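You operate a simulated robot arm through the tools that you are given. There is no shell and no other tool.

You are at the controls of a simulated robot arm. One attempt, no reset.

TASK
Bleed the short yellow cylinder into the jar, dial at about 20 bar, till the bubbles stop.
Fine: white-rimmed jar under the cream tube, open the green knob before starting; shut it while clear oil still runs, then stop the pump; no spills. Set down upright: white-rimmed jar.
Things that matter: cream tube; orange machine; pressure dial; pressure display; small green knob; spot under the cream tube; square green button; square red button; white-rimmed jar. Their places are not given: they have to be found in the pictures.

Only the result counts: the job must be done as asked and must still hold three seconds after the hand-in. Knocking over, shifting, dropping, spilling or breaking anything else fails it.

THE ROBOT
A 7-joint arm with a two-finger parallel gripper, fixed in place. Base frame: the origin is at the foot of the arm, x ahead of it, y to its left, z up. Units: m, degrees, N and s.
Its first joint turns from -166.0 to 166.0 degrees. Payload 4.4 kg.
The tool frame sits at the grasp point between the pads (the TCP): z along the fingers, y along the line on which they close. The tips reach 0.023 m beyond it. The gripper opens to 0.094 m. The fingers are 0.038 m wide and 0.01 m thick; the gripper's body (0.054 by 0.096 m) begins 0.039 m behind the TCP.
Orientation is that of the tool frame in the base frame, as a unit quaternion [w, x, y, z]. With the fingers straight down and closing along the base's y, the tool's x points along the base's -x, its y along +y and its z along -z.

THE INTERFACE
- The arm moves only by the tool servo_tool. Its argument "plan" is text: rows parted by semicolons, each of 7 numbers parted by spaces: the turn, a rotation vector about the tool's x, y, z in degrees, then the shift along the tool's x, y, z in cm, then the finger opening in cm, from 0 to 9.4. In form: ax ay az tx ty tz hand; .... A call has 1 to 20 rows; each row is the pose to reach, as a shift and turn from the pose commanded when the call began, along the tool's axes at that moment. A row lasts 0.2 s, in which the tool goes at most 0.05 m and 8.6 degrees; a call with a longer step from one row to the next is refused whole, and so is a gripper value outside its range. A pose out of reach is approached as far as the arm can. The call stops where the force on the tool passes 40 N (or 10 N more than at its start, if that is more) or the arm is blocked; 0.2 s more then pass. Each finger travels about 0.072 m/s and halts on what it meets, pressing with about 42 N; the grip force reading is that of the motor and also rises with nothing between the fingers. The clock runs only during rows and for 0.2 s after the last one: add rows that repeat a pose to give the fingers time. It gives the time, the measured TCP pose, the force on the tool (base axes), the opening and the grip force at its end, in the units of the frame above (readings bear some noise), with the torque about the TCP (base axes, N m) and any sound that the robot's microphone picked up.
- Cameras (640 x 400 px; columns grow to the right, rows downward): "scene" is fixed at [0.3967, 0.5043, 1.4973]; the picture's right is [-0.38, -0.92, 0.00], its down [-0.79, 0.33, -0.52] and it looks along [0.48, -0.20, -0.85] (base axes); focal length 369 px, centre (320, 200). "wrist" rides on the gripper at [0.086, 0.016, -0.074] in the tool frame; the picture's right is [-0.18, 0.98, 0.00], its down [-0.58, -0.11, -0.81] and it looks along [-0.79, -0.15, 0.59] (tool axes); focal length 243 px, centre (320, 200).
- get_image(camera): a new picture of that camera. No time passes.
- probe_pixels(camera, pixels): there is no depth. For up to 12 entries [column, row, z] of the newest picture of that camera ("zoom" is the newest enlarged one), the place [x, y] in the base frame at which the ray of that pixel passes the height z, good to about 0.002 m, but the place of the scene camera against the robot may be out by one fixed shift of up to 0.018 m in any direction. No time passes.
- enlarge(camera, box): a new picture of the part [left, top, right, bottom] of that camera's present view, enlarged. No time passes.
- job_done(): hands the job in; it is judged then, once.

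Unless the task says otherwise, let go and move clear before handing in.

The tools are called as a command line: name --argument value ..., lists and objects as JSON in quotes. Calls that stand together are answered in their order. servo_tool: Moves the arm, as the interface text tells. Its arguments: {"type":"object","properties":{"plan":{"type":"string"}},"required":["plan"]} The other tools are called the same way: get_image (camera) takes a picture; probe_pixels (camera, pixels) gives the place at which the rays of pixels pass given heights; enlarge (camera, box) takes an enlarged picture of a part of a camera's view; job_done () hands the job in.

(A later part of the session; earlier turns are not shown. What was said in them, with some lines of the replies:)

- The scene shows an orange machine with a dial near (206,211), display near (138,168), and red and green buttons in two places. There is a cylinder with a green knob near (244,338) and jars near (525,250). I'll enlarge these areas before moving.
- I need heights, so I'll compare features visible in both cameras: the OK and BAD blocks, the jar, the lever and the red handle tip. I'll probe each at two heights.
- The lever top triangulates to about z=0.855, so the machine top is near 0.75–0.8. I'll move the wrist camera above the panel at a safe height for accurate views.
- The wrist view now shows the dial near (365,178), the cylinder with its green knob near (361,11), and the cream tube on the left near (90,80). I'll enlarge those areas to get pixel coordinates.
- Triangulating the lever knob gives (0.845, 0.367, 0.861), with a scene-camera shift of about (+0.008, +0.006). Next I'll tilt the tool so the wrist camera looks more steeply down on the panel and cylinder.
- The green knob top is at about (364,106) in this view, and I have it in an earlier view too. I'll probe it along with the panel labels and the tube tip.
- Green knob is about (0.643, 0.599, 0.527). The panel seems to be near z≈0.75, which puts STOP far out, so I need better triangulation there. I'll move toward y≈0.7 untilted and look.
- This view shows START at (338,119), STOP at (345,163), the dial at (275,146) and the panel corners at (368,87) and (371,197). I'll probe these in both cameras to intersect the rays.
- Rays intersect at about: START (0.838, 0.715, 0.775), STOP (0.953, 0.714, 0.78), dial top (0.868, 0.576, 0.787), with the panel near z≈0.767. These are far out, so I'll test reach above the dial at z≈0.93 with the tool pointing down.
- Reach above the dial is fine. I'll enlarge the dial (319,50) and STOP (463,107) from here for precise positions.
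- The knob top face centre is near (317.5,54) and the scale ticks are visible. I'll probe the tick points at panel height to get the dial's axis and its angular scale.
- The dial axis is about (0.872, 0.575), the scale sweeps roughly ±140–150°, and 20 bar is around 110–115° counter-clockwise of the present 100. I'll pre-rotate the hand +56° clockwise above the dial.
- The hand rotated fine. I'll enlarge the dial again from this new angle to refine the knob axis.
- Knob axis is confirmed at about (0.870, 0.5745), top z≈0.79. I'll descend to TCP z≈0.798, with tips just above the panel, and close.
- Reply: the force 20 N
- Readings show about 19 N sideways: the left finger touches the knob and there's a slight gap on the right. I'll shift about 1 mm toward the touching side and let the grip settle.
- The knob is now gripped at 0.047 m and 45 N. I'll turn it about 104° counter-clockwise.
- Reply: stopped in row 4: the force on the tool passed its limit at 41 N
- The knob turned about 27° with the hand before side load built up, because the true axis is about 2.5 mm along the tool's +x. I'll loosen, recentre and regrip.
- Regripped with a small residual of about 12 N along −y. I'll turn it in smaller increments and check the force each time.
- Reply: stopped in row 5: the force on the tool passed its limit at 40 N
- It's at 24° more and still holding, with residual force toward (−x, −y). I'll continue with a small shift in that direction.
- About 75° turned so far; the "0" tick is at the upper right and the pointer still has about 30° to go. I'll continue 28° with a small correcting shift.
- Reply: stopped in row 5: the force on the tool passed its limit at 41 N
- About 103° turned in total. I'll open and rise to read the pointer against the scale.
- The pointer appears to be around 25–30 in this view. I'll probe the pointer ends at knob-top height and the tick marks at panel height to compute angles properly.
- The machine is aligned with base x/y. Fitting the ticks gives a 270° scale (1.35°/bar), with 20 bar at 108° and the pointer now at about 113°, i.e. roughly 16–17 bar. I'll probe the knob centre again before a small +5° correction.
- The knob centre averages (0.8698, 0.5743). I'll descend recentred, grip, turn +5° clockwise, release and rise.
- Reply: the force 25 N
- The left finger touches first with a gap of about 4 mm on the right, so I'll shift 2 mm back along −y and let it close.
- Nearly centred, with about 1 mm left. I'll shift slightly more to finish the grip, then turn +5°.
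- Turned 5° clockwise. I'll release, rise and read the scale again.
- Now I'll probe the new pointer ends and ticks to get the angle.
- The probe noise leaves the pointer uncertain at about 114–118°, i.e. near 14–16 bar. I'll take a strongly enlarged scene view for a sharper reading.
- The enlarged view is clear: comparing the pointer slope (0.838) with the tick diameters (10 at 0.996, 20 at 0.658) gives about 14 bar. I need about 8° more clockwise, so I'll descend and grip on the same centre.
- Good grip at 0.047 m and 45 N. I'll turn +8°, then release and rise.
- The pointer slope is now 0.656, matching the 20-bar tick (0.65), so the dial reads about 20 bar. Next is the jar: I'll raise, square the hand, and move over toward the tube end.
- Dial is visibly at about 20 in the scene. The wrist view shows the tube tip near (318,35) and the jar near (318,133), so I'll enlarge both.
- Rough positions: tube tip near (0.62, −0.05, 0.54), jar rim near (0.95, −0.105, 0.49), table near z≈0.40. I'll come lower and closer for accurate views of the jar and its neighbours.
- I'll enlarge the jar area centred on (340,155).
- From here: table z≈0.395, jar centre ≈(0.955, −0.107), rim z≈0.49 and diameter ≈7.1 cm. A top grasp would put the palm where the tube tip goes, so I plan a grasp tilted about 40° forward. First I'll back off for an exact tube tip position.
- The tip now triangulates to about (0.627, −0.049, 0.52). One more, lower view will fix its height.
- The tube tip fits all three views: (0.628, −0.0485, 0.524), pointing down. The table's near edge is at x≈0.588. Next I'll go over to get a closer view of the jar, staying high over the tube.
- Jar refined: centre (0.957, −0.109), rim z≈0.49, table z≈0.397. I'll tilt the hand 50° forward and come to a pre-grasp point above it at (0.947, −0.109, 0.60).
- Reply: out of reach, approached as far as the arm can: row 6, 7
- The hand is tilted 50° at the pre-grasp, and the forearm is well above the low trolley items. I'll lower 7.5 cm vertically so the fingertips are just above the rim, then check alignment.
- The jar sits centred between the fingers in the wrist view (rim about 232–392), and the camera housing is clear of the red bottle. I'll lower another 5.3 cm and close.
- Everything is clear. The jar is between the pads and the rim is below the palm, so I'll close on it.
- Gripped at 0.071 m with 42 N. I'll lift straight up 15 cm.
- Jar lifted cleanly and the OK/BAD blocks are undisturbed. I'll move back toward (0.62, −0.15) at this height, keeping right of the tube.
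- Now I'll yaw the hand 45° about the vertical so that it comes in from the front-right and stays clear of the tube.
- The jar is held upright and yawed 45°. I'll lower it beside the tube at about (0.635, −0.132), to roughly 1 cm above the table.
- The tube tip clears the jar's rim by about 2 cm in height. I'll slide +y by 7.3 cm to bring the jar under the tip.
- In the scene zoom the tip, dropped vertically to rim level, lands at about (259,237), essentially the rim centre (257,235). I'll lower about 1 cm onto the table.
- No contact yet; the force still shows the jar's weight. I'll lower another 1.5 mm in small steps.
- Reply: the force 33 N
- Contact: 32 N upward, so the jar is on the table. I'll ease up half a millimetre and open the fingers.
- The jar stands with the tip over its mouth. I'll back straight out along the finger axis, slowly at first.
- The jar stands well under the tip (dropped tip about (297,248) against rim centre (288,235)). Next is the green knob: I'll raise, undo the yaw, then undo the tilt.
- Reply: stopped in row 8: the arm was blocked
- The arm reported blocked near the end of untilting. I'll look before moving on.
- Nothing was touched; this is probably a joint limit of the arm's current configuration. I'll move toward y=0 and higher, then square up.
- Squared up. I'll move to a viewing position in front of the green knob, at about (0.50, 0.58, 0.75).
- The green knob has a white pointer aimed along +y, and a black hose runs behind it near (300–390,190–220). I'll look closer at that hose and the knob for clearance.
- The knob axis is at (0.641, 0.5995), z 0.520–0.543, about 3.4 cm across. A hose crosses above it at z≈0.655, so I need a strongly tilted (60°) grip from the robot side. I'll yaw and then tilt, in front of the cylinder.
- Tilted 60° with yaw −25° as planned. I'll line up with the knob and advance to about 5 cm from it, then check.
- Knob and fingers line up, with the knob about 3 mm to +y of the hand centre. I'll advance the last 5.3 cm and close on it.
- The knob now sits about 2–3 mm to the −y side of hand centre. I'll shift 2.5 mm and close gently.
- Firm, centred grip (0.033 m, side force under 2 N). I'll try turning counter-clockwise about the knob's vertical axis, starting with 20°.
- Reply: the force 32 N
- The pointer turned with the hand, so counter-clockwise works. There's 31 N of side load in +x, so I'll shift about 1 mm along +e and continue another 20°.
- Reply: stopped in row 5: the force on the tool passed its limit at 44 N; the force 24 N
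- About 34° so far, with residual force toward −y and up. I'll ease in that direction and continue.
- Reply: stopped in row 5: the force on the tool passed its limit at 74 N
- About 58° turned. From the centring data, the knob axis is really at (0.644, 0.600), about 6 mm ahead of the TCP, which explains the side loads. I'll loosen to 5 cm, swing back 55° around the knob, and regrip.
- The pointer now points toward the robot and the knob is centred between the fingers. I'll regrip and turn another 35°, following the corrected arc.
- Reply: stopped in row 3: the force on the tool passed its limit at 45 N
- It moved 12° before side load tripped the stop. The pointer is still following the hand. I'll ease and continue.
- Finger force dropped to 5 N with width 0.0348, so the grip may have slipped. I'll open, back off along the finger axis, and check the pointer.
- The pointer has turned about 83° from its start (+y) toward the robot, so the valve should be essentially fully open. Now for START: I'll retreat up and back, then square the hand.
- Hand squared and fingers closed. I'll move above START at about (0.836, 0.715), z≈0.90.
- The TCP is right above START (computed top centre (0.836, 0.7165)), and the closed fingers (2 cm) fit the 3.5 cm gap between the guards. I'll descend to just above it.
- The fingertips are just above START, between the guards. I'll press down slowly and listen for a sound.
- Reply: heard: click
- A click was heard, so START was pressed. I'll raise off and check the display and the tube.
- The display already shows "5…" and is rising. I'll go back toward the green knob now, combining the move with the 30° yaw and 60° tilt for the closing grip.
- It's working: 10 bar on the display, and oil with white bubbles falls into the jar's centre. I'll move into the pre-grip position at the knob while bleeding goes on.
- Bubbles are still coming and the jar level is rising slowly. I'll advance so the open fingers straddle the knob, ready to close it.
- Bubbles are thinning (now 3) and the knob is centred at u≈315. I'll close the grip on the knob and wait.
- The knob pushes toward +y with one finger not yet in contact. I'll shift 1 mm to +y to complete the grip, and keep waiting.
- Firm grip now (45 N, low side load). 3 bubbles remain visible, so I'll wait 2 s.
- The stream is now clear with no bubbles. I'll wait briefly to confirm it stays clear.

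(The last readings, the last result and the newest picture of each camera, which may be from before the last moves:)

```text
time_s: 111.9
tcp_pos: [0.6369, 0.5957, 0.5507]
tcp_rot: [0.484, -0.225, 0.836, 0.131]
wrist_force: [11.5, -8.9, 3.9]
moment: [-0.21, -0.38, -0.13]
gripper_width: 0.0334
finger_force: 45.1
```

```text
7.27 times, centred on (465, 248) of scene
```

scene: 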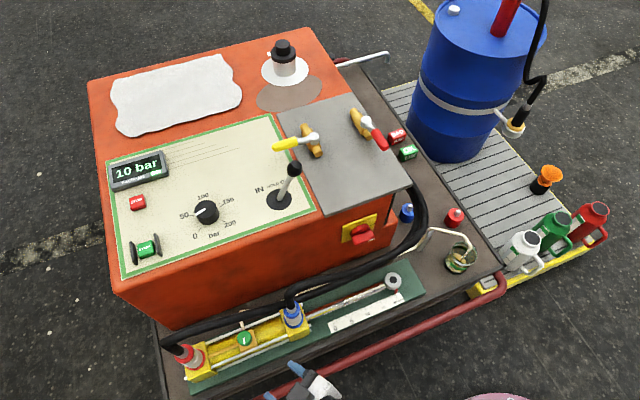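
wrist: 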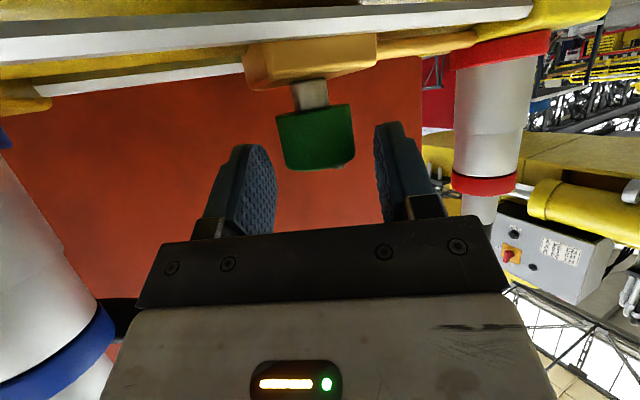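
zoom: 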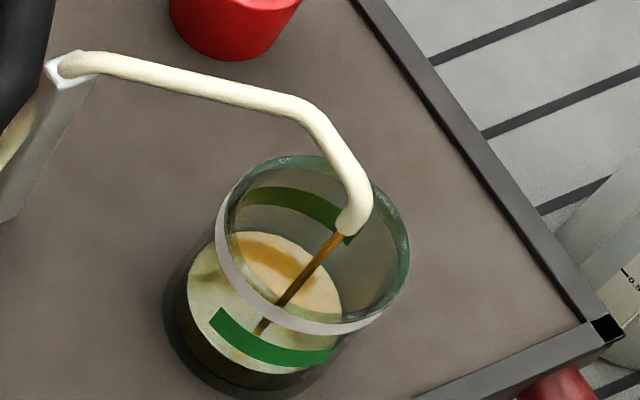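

Still clear, so I'll start shutting the valve now, turning clockwise about the knob axis.

servo_tool --plan "5.2 0 3 0 0.03 0 3; 10.4 0 6 -0.01 0.1 0.01 3; 15.6 0 9 -0.017 0.17 0.03 3; 20.8 0 12 -0.03 0.24 0.05 3; 26 0 15 -0.047 0.3 0.08 3"

enlarge --camera "scene" --box '[190, 290, 300, 380]'

```text
time_s: 113.1
tcp_pos: [0.6362, 0.598, 0.5534]
tcp_rot: [0.501, 0.001, 0.866, 0.0]
wrist_force: [-1.3, 15.7, 3.5]
moment: [0.47, -0.03, 0.14]
gripper_width: 0.0369
finger_force: 7.8
```

```text
4.44 times, centred on (245, 335) of scene
```

zoom: 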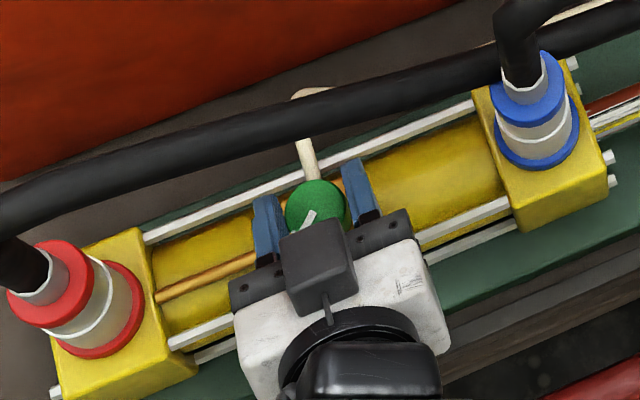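

The pointer is turning back with the hand, but the hand is about 2 mm off-centre. I'll shift +y to regain the grip, then continue.

servo_tool --plan "0 0 0 0 0.15 0 3; 0 0 0 0 0.18 0 3; 0 0 0 0 0.18 0 3; 5.2 0 3 0 0.25 0 3; 10.4 0 6 -0.01 0.34 0.01 3; 15.6 0 9 -0.017 0.42 0.03 3; 20.8 0 12 -0.03 0.5 0.05 3"

enlarge --camera "scene" --box '[190, 290, 300, 380]'

enlarge --camera "scene" --box '[430, 220, 500, 275]'

```text
time_s: 114.7
tcp_pos: [0.6375, 0.6032, 0.5523]
tcp_rot: [0.489, 0.181, 0.847, -0.104]
wrist_force: [4.5, 12.2, 3.5]
moment: [0.34, -0.18, 0.1]
gripper_width: 0.0355
finger_force: 6.6
```

```text
4.44 times, centred on (245, 335) of scene
```

zoom: 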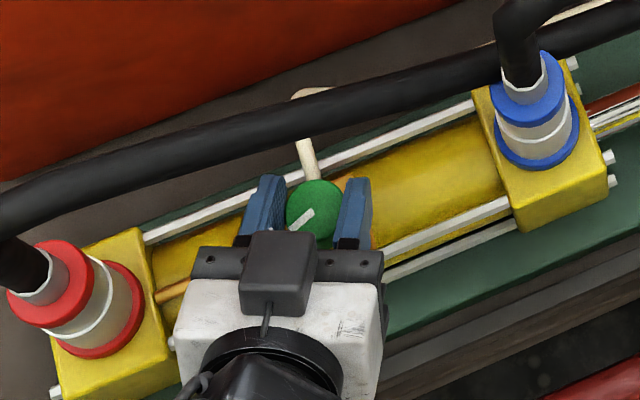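

```text
7.27 times, centred on (465, 248) of scene
```

zoom: 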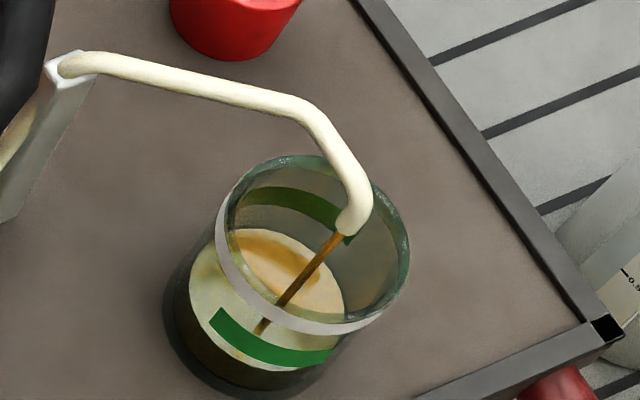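

About 22° remains to the original closed position, and the stream is still clear. I'll shift +y again to regain the grip, then turn the rest.

servo_tool --plan "0 0 0 0 0.12 0 3; 0 0 0 0 0.16 0 3; 0 0 0 0 0.16 0 3; 5.2 0 3 0 0.25 0 3; 10.4 0 6 -0.01 0.35 0.01 3; 15.6 0 9 -0.017 0.44 0.03 3; 20.8 0 12 -0.03 0.53 0.05 3; 24.2 0 14 -0.04 0.6 0.06 3"

enlarge --camera "scene" --box '[190, 290, 300, 380]'

enlarge --camera "scene" --box '[430, 220, 500, 275]'

```text
time_s: 115.9
tcp_pos: [0.6382, 0.6045, 0.5527]
tcp_rot: [0.48, 0.245, 0.83, -0.142]
wrist_force: [-9.1, -10.8, 11.0]
moment: [-0.92, -0.55, -0.13]
gripper_width: 0.033
finger_force: 44.2
stopped in row 5: the force on the tool passed its limit at 48 N (the readings are from after the stop); the commanded pose is now the measured one
```

```text
4.44 times, centred on (245, 335) of scene
```

zoom: 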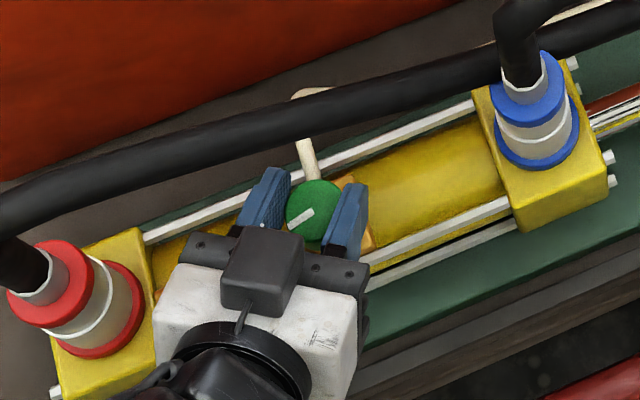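

```text
7.27 times, centred on (465, 248) of scene
```

zoom: 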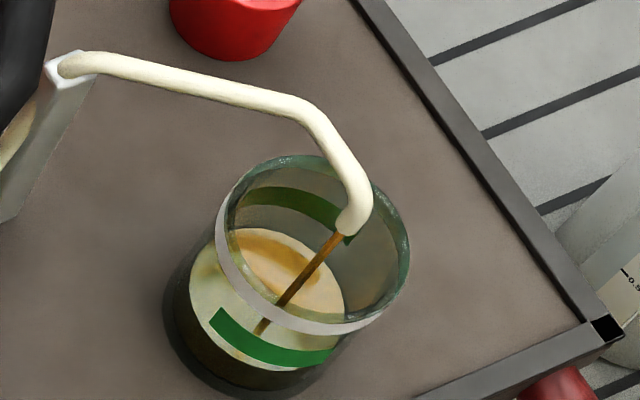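

Gripped firmly again. I'll ease the side load and continue clockwise.

servo_tool --plan "4.33 0 2.5 -0.03 -0.02 -0.02 3; 8.66 0 5 -0.03 0.03 -0.02 3; 13 0 7.5 -0.03 0.08 -0.02 3; 17.3 0 10 -0.04 0.13 0 3; 20.8 0 12 -0.04 0.17 0.01 3"

enlarge --camera "scene" --box '[190, 290, 300, 380]'

enlarge --camera "scene" --box '[430, 220, 500, 275]'

```text
time_s: 117.1
tcp_pos: [0.6416, 0.605, 0.5528]
tcp_rot: [0.44, 0.413, 0.761, -0.239]
wrist_force: [4.2, -2.3, 3.4]
moment: [0.07, 0.06, 0.48]
gripper_width: 0.0333
finger_force: 44.8
```

```text
4.44 times, centred on (245, 335) of scene
```

zoom: 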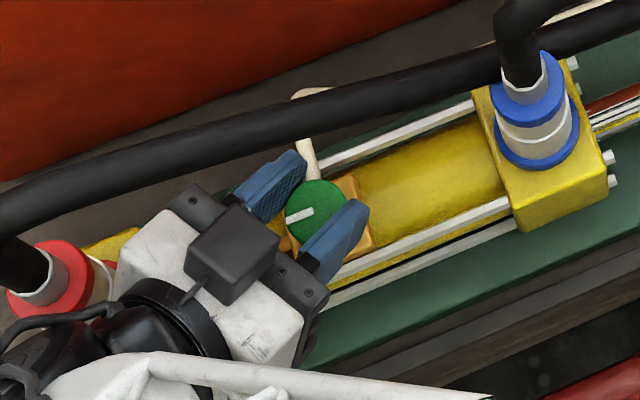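

```text
7.27 times, centred on (465, 248) of scene
```

zoom: 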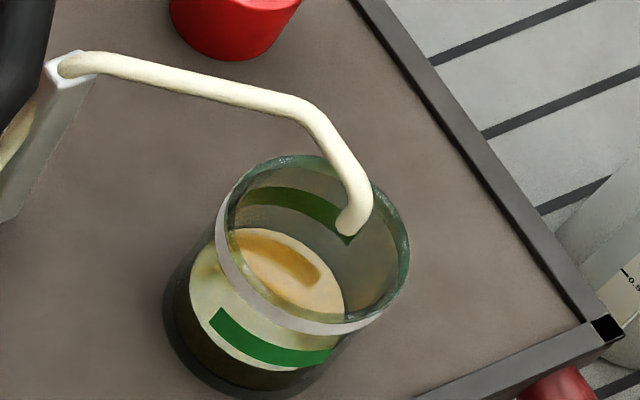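

The flow has stopped, the pointer is back at its starting direction, and a 0.48 N·m torque shows it's at the shut stop. I'll open the fingers and withdraw straight back.

servo_tool --plan "0 0 0 0 0 0 4; 0 0 0 0 0 0 5; 0 0 0 0 0 0 5.5; 0 0 0 0 0 -1 5.5; 0 0 0 0 0 -3 5.5; 0 0 0 0 0 -6 5.5; 0 0 0 0 0 -9 5.5; 0 0 0 0 0 -9 5.5"

get_image --camera "scene"

enlarge --camera "scene" --box '[190, 290, 300, 380]'

enlarge --camera "scene" --box '[430, 220, 500, 275]'

```text
time_s: 118.9
tcp_pos: [0.5958, 0.6723, 0.5969]
tcp_rot: [0.44, 0.412, 0.762, -0.238]
wrist_force: [0.8, 0.1, -0.1]
moment: [0.04, 0.02, 0.01]
gripper_width: 0.0552
finger_force: 0.0
```

```text
taken
```

scene: 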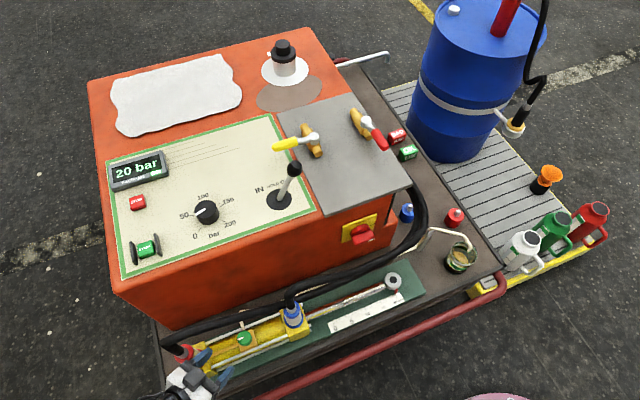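

```text
4.44 times, centred on (245, 335) of scene
```

zoom: 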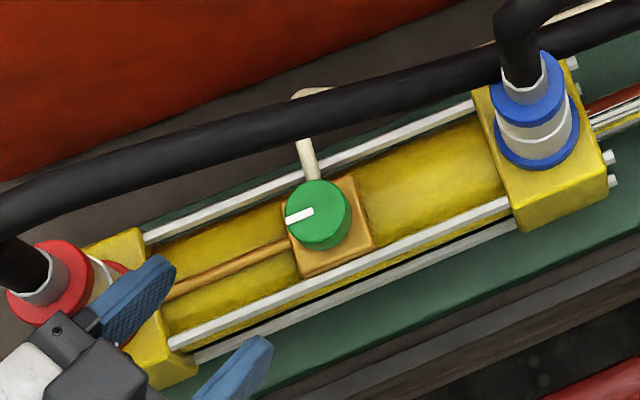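

```text
7.27 times, centred on (465, 248) of scene
```

zoom: 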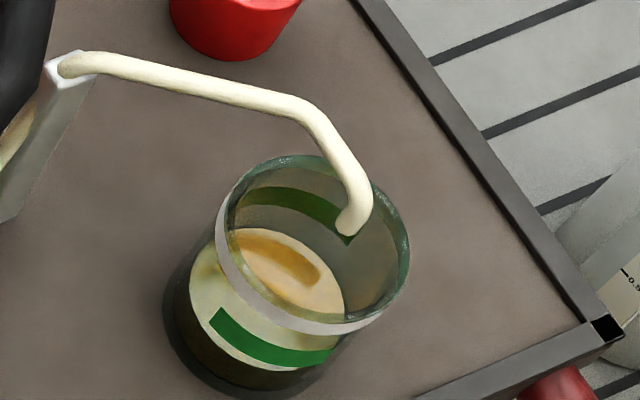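

The display reads 20 bar, no drip shows, and the knob is shut. A finger is close to the red fitting, so I'll move straight toward the robot (−x) first, then up.

servo_tool --plan "0 0 0 0.55 -1.68 -0.94 5.5; 0 0 0 1.09 -3.36 -1.89 5.5; 0 0 0 1.64 -5.03 -2.83 5.5; 0 0 0 2.2 -6.7 -3.8 5.5; 0 0 0 0 -8 -6.2 5.5; 0 0 0 -3.5 -8.5 -8.5 5.5; 0 0 0 -7.5 -9 -11 5.5; 0 0 0 -11.5 -9.2 -13.5 5.5; 0 0 0 -15.5 -9.2 -16 5.5; 0 0 0 -19.5 -9.2 -18.5 5.5; 0 0 0 -23.5 -9.2 -21 5.5; 0 0 0 -27.3 -9.2 -22.7 5.5; 0 0 0 -27.3 -9.2 -22.7 5.5"

get_image --camera "scene"

```text
time_s: 121.7
tcp_pos: [0.4866, 0.6707, 0.9476]
tcp_rot: [0.44, 0.412, 0.762, -0.238]
wrist_force: [0.6, -0.2, -0.2]
moment: [0.0, 0.02, 0.03]
gripper_width: 0.0551
finger_force: 0.1
```

```text
taken
```

scene: 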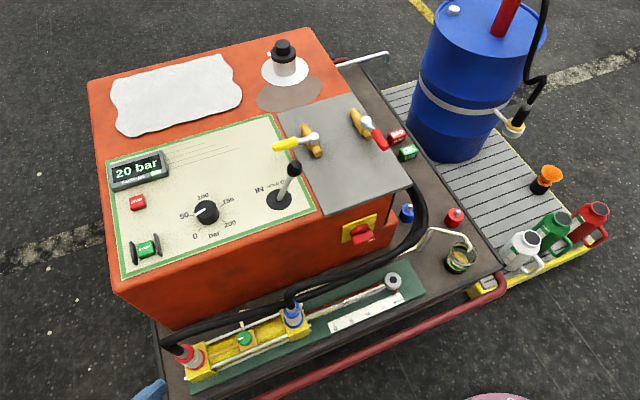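

All is stable at 20 bar. For STOP at about (0.952, 0.715) I'll use a 30° outward tilt: first reduce the tilt and close the fingers, then yaw and approach.

servo_tool --plan "0 8 0 0 0 0 3; 0 16 0 0 0 0 1; 0 24 0 0 0 0 0; 0 30 0 0 0 0 0; 0 30 0 0 0 0 0"

servo_tool --plan "-3.9 0 -6.78 -1.5 2.25 1.16 0; -7.8 0 -13.6 -3 4.5 2.3 0; -11.75 0 -20.35 -4.5 6.75 3.5 0; -15.7 0 -27.1 -6 9 4.65 0; -19.6 0 -33.9 -7.6 11.25 5.8 0; -23.5 0 -40.7 -9.1 13.5 7 0; -27.4 0 -47.5 -10.6 15.75 8.1 0; -31.3 0 -54.3 -12.1 18 9.3 0; -35.25 0 -61 -13.6 20.25 10.5 0; -39.2 0 -67.8 -15.1 22.5 11.6 0; -43.1 0 -74.6 -16.6 24.75 12.8 0; -47 0 -81.4 -18.16 27 13.95 0; -47 0 -81.4 -18.16 27 13.95 0"

get_image --camera "wrist"

get_image --camera "scene"

```text
time_s: 122.9
tcp_pos: [0.4877, 0.6709, 0.9473]
tcp_rot: [0.227, 0.46, 0.85, -0.123]
wrist_force: [0.4, -0.2, -0.1]
moment: [0.0, -0.02, 0.03]
gripper_width: 0.0
finger_force: 42.1
```

```text
time_s: 125.7
tcp_pos: [0.8379, 0.6284, 0.9184]
tcp_rot: [0.245, -0.308, 0.916, 0.082]
wrist_force: [1.1, -0.1, 0.0]
moment: [0.01, -0.02, -0.02]
gripper_width: 0.0
finger_force: 42.5
```

```text
taken
```

wrist: 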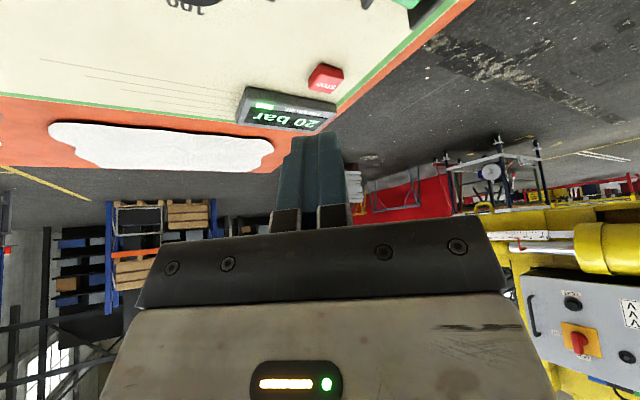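

```text
taken
```

scene: 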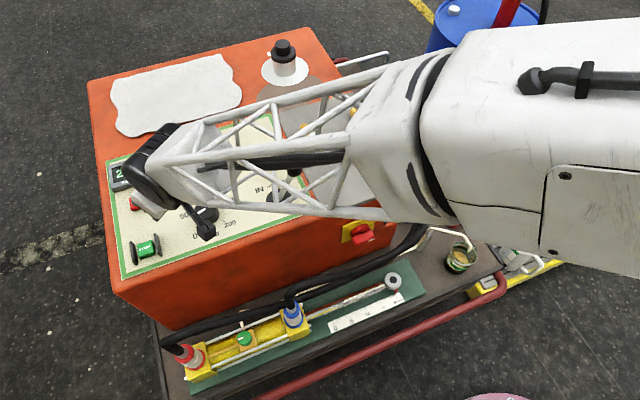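

STOP is visible near (326,77) and the display shows 20 bar. I'll enlarge to fix STOP's location.

enlarge --camera "wrist" --box '[280, 40, 380, 110]'

probe_pixels --camera "wrist" --pixels '[[326, 77, 0.78], [326, 80, 0.78], [326, 77, 0.767], [326, 84, 0.78]]'

```text
5.71 times, centred on (330, 75) of wrist
```

zoom: 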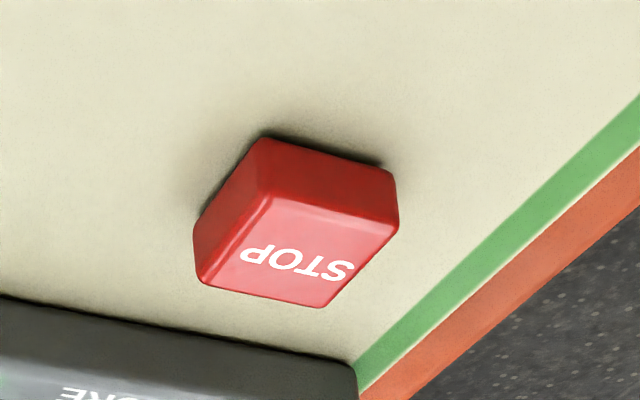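

```text
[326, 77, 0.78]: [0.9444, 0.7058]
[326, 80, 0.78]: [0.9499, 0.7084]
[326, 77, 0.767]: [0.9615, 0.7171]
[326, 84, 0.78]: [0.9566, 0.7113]
```

STOP's top centre works out at about (0.957, 0.714, 0.777). I'll move to a point just above it.

servo_tool --plan "0 0 0 -2.4 -0.08 3 0; 0 0 0 -4.9 -0.16 6 0; 0 0 0 -7.3 -0.24 9 0; 0 0 0 -9.73 -0.33 12 0; 0 0 0 -9.73 -0.33 13.47 0; 0 0 0 -9.73 -0.33 13.47 0; 0 0 0 -9.73 -0.33 13.47 0"

get_image --camera "wrist"

enlarge --camera "scene" --box '[90, 140, 190, 220]'

```text
time_s: 127.3
tcp_pos: [0.9581, 0.7198, 0.8477]
tcp_rot: [0.245, -0.309, 0.915, 0.083]
wrist_force: [0.3, -0.4, -0.8]
moment: [0.01, 0.02, -0.01]
gripper_width: 0.0
finger_force: 41.7
```

```text
taken
```

wrist: 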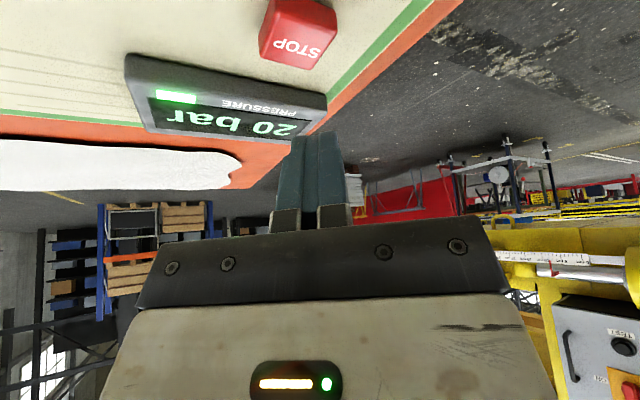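

```text
5.00 times, centred on (140, 180) of scene
```

zoom: 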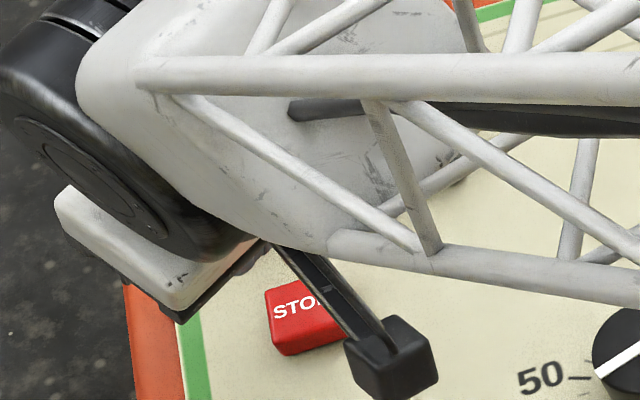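

The TCP is above STOP, which is 4–5 mm off to −y_t in the hand frame. I'll descend with that correction, then press slowly.

servo_tool --plan "0 0 0 0.8 -0.45 1.4 0; 0 0 0 1.5 -0.45 2.6 0; 0 0 0 1.85 -0.45 3.2 0; 0 0 0 2.05 -0.45 3.55 0; 0 0 0 2.2 -0.45 3.8 0; 0 0 0 2.35 -0.45 4.07 0; 0 0 0 2.5 -0.45 4.33 0"

get_image --camera "wrist"

enlarge --camera "scene" --box '[90, 140, 190, 220]'

```text
time_s: 128.9
tcp_pos: [0.9645, 0.7141, 0.7992]
tcp_rot: [0.246, -0.308, 0.915, 0.082]
wrist_force: [-2.9, 2.1, 7.8]
moment: [0.02, 0.13, 0.01]
gripper_width: 0.0001
finger_force: 41.7
heard: click
```

```text
taken
```

wrist: 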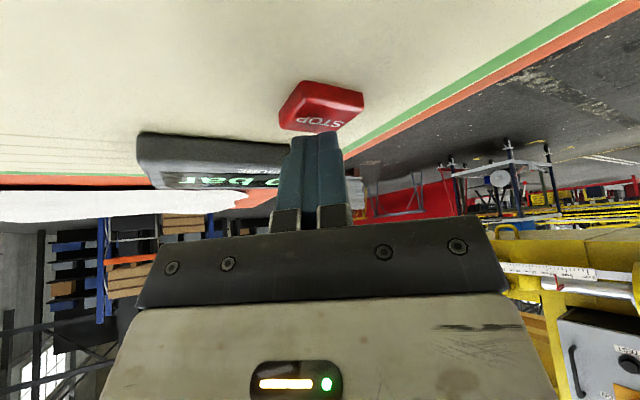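

```text
5.00 times, centred on (140, 180) of scene
```

zoom: 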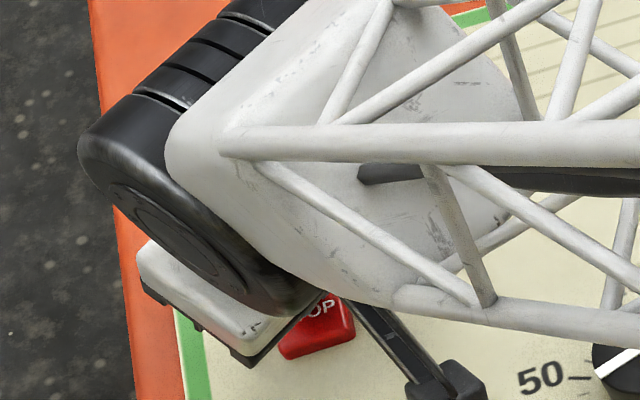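

Click heard on STOP. I'll lift straight off and retreat to check the display and the jar.

servo_tool --plan "0 0 0 -0.8 0 -1.4 0; 0 0 0 -2 0 -3.5 0; 0 0 0 -4 0 -6.9 0; 0 0 0 -5.5 0 -10 0; 0 0 0 -5 0 -14 0; 0 0 0 -3 0 -18 0; 0 0 0 -1 0 -22 0; 0 0 0 1 0 -26 0; 0 0 0 3 0 -30 0; 0 0 0 5 0 -34 0; 0 0 0 7 0 -38 0; 0 0 0 9 0 -42 0; 0 0 0 9 0 -42 0"

get_image --camera "scene"

get_image --camera "wrist"

```text
time_s: 131.7
tcp_pos: [0.7316, 0.5425, 1.1186]
tcp_rot: [0.246, -0.307, 0.916, 0.082]
wrist_force: [-0.3, -0.4, 0.2]
moment: [0.01, 0.03, 0.01]
gripper_width: 0.0
finger_force: 41.7
```

```text
taken
```

scene: 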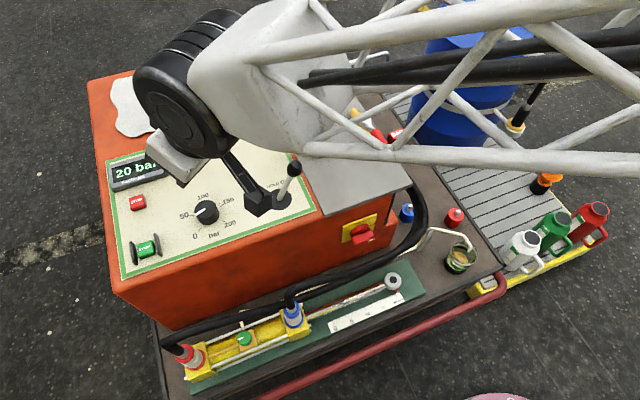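

```text
taken
```

wrist: 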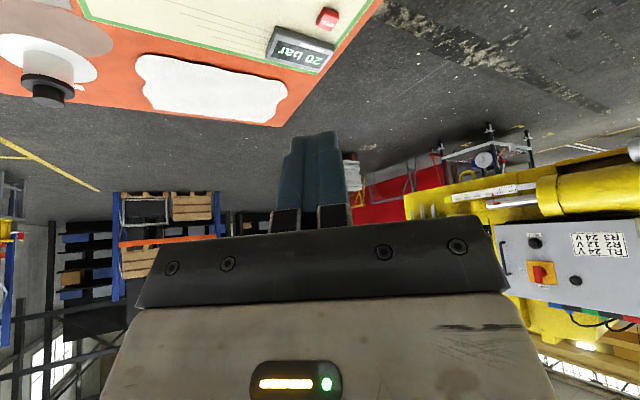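

The display still shows 20 bar (trapped pressure). I'll check whether the green pump lamp has gone out, and check the jar and knob.

enlarge --camera "scene" --box '[95, 140, 185, 205]'

enlarge --camera "wrist" --box '[250, 0, 370, 80]'

enlarge --camera "scene" --box '[430, 215, 510, 280]'

enlarge --camera "scene" --box '[150, 290, 320, 400]'

```text
6.15 times, centred on (140, 172) of scene
```

zoom: 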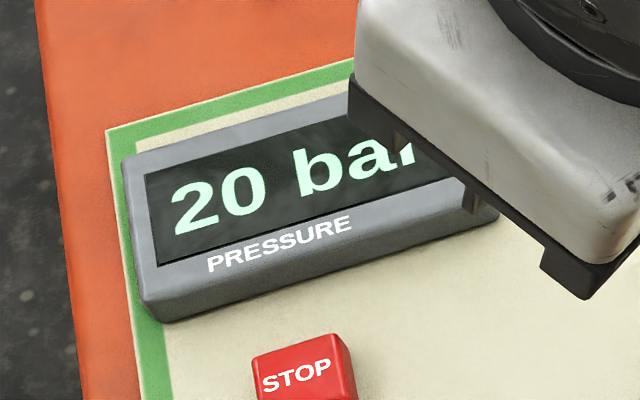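

```text
5.00 times, centred on (310, 40) of wrist
```

zoom: 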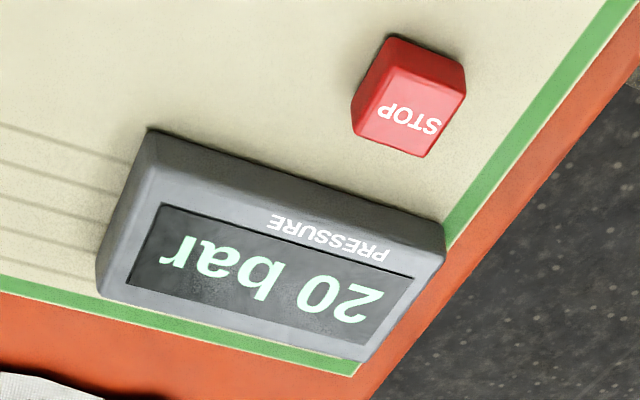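

```text
6.15 times, centred on (470, 248) of scene
```

zoom: 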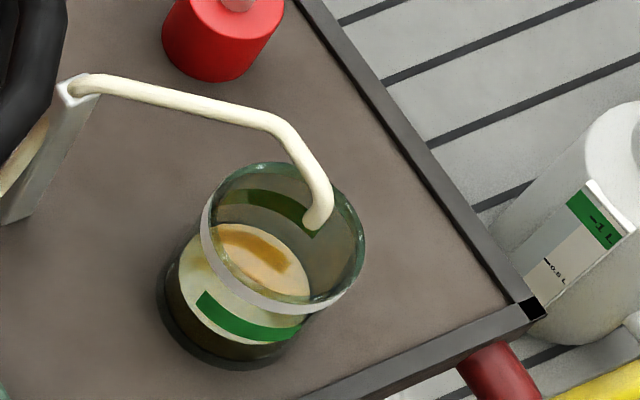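

```text
3.64 times, centred on (235, 345) of scene
```

zoom: 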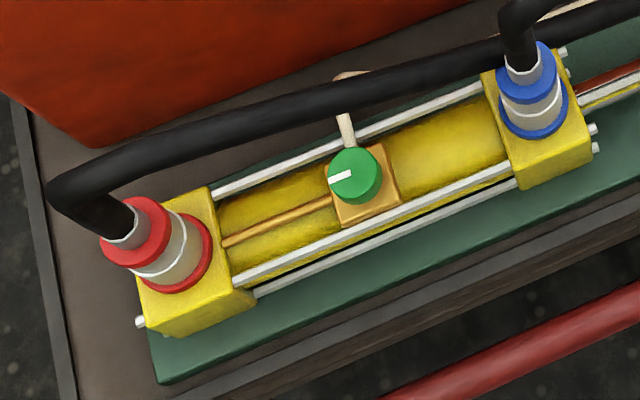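

The pump lamp is off, so the pump has stopped; 20 bar remains trapped behind the shut knob. The jar stands upright under the tube holding the oil, there are no spills, and the arm is empty and clear. I'm handing the job in.

job_done

```text
The job is handed in.
```

I bled the short yellow cylinder into the white-rimmed jar until the stream ran clear. Then I shut the green knob, stopped the pump and handed the job in. I have no verdict on it yet.

- **Dial:** it was set to about 20 bar before starting. The display showed 10 bar while oil was flowing and 20 bar once the knob was shut.
- **Order:** the jar went under the cream tube first. I opened the knob by about 83° (not quite a full quarter turn) before pressing START.
- **Shutting off:** I started closing the knob once the stream had stayed clear for almost a second. It was still running clear until the knob reached its stop.
- **At hand-in:** the pump lamp was off. The display still read 20 bar, which I take to be pressure trapped behind the shut knob. The jar stood upright under the tube with no spill in view, and the hand was empty and clear.
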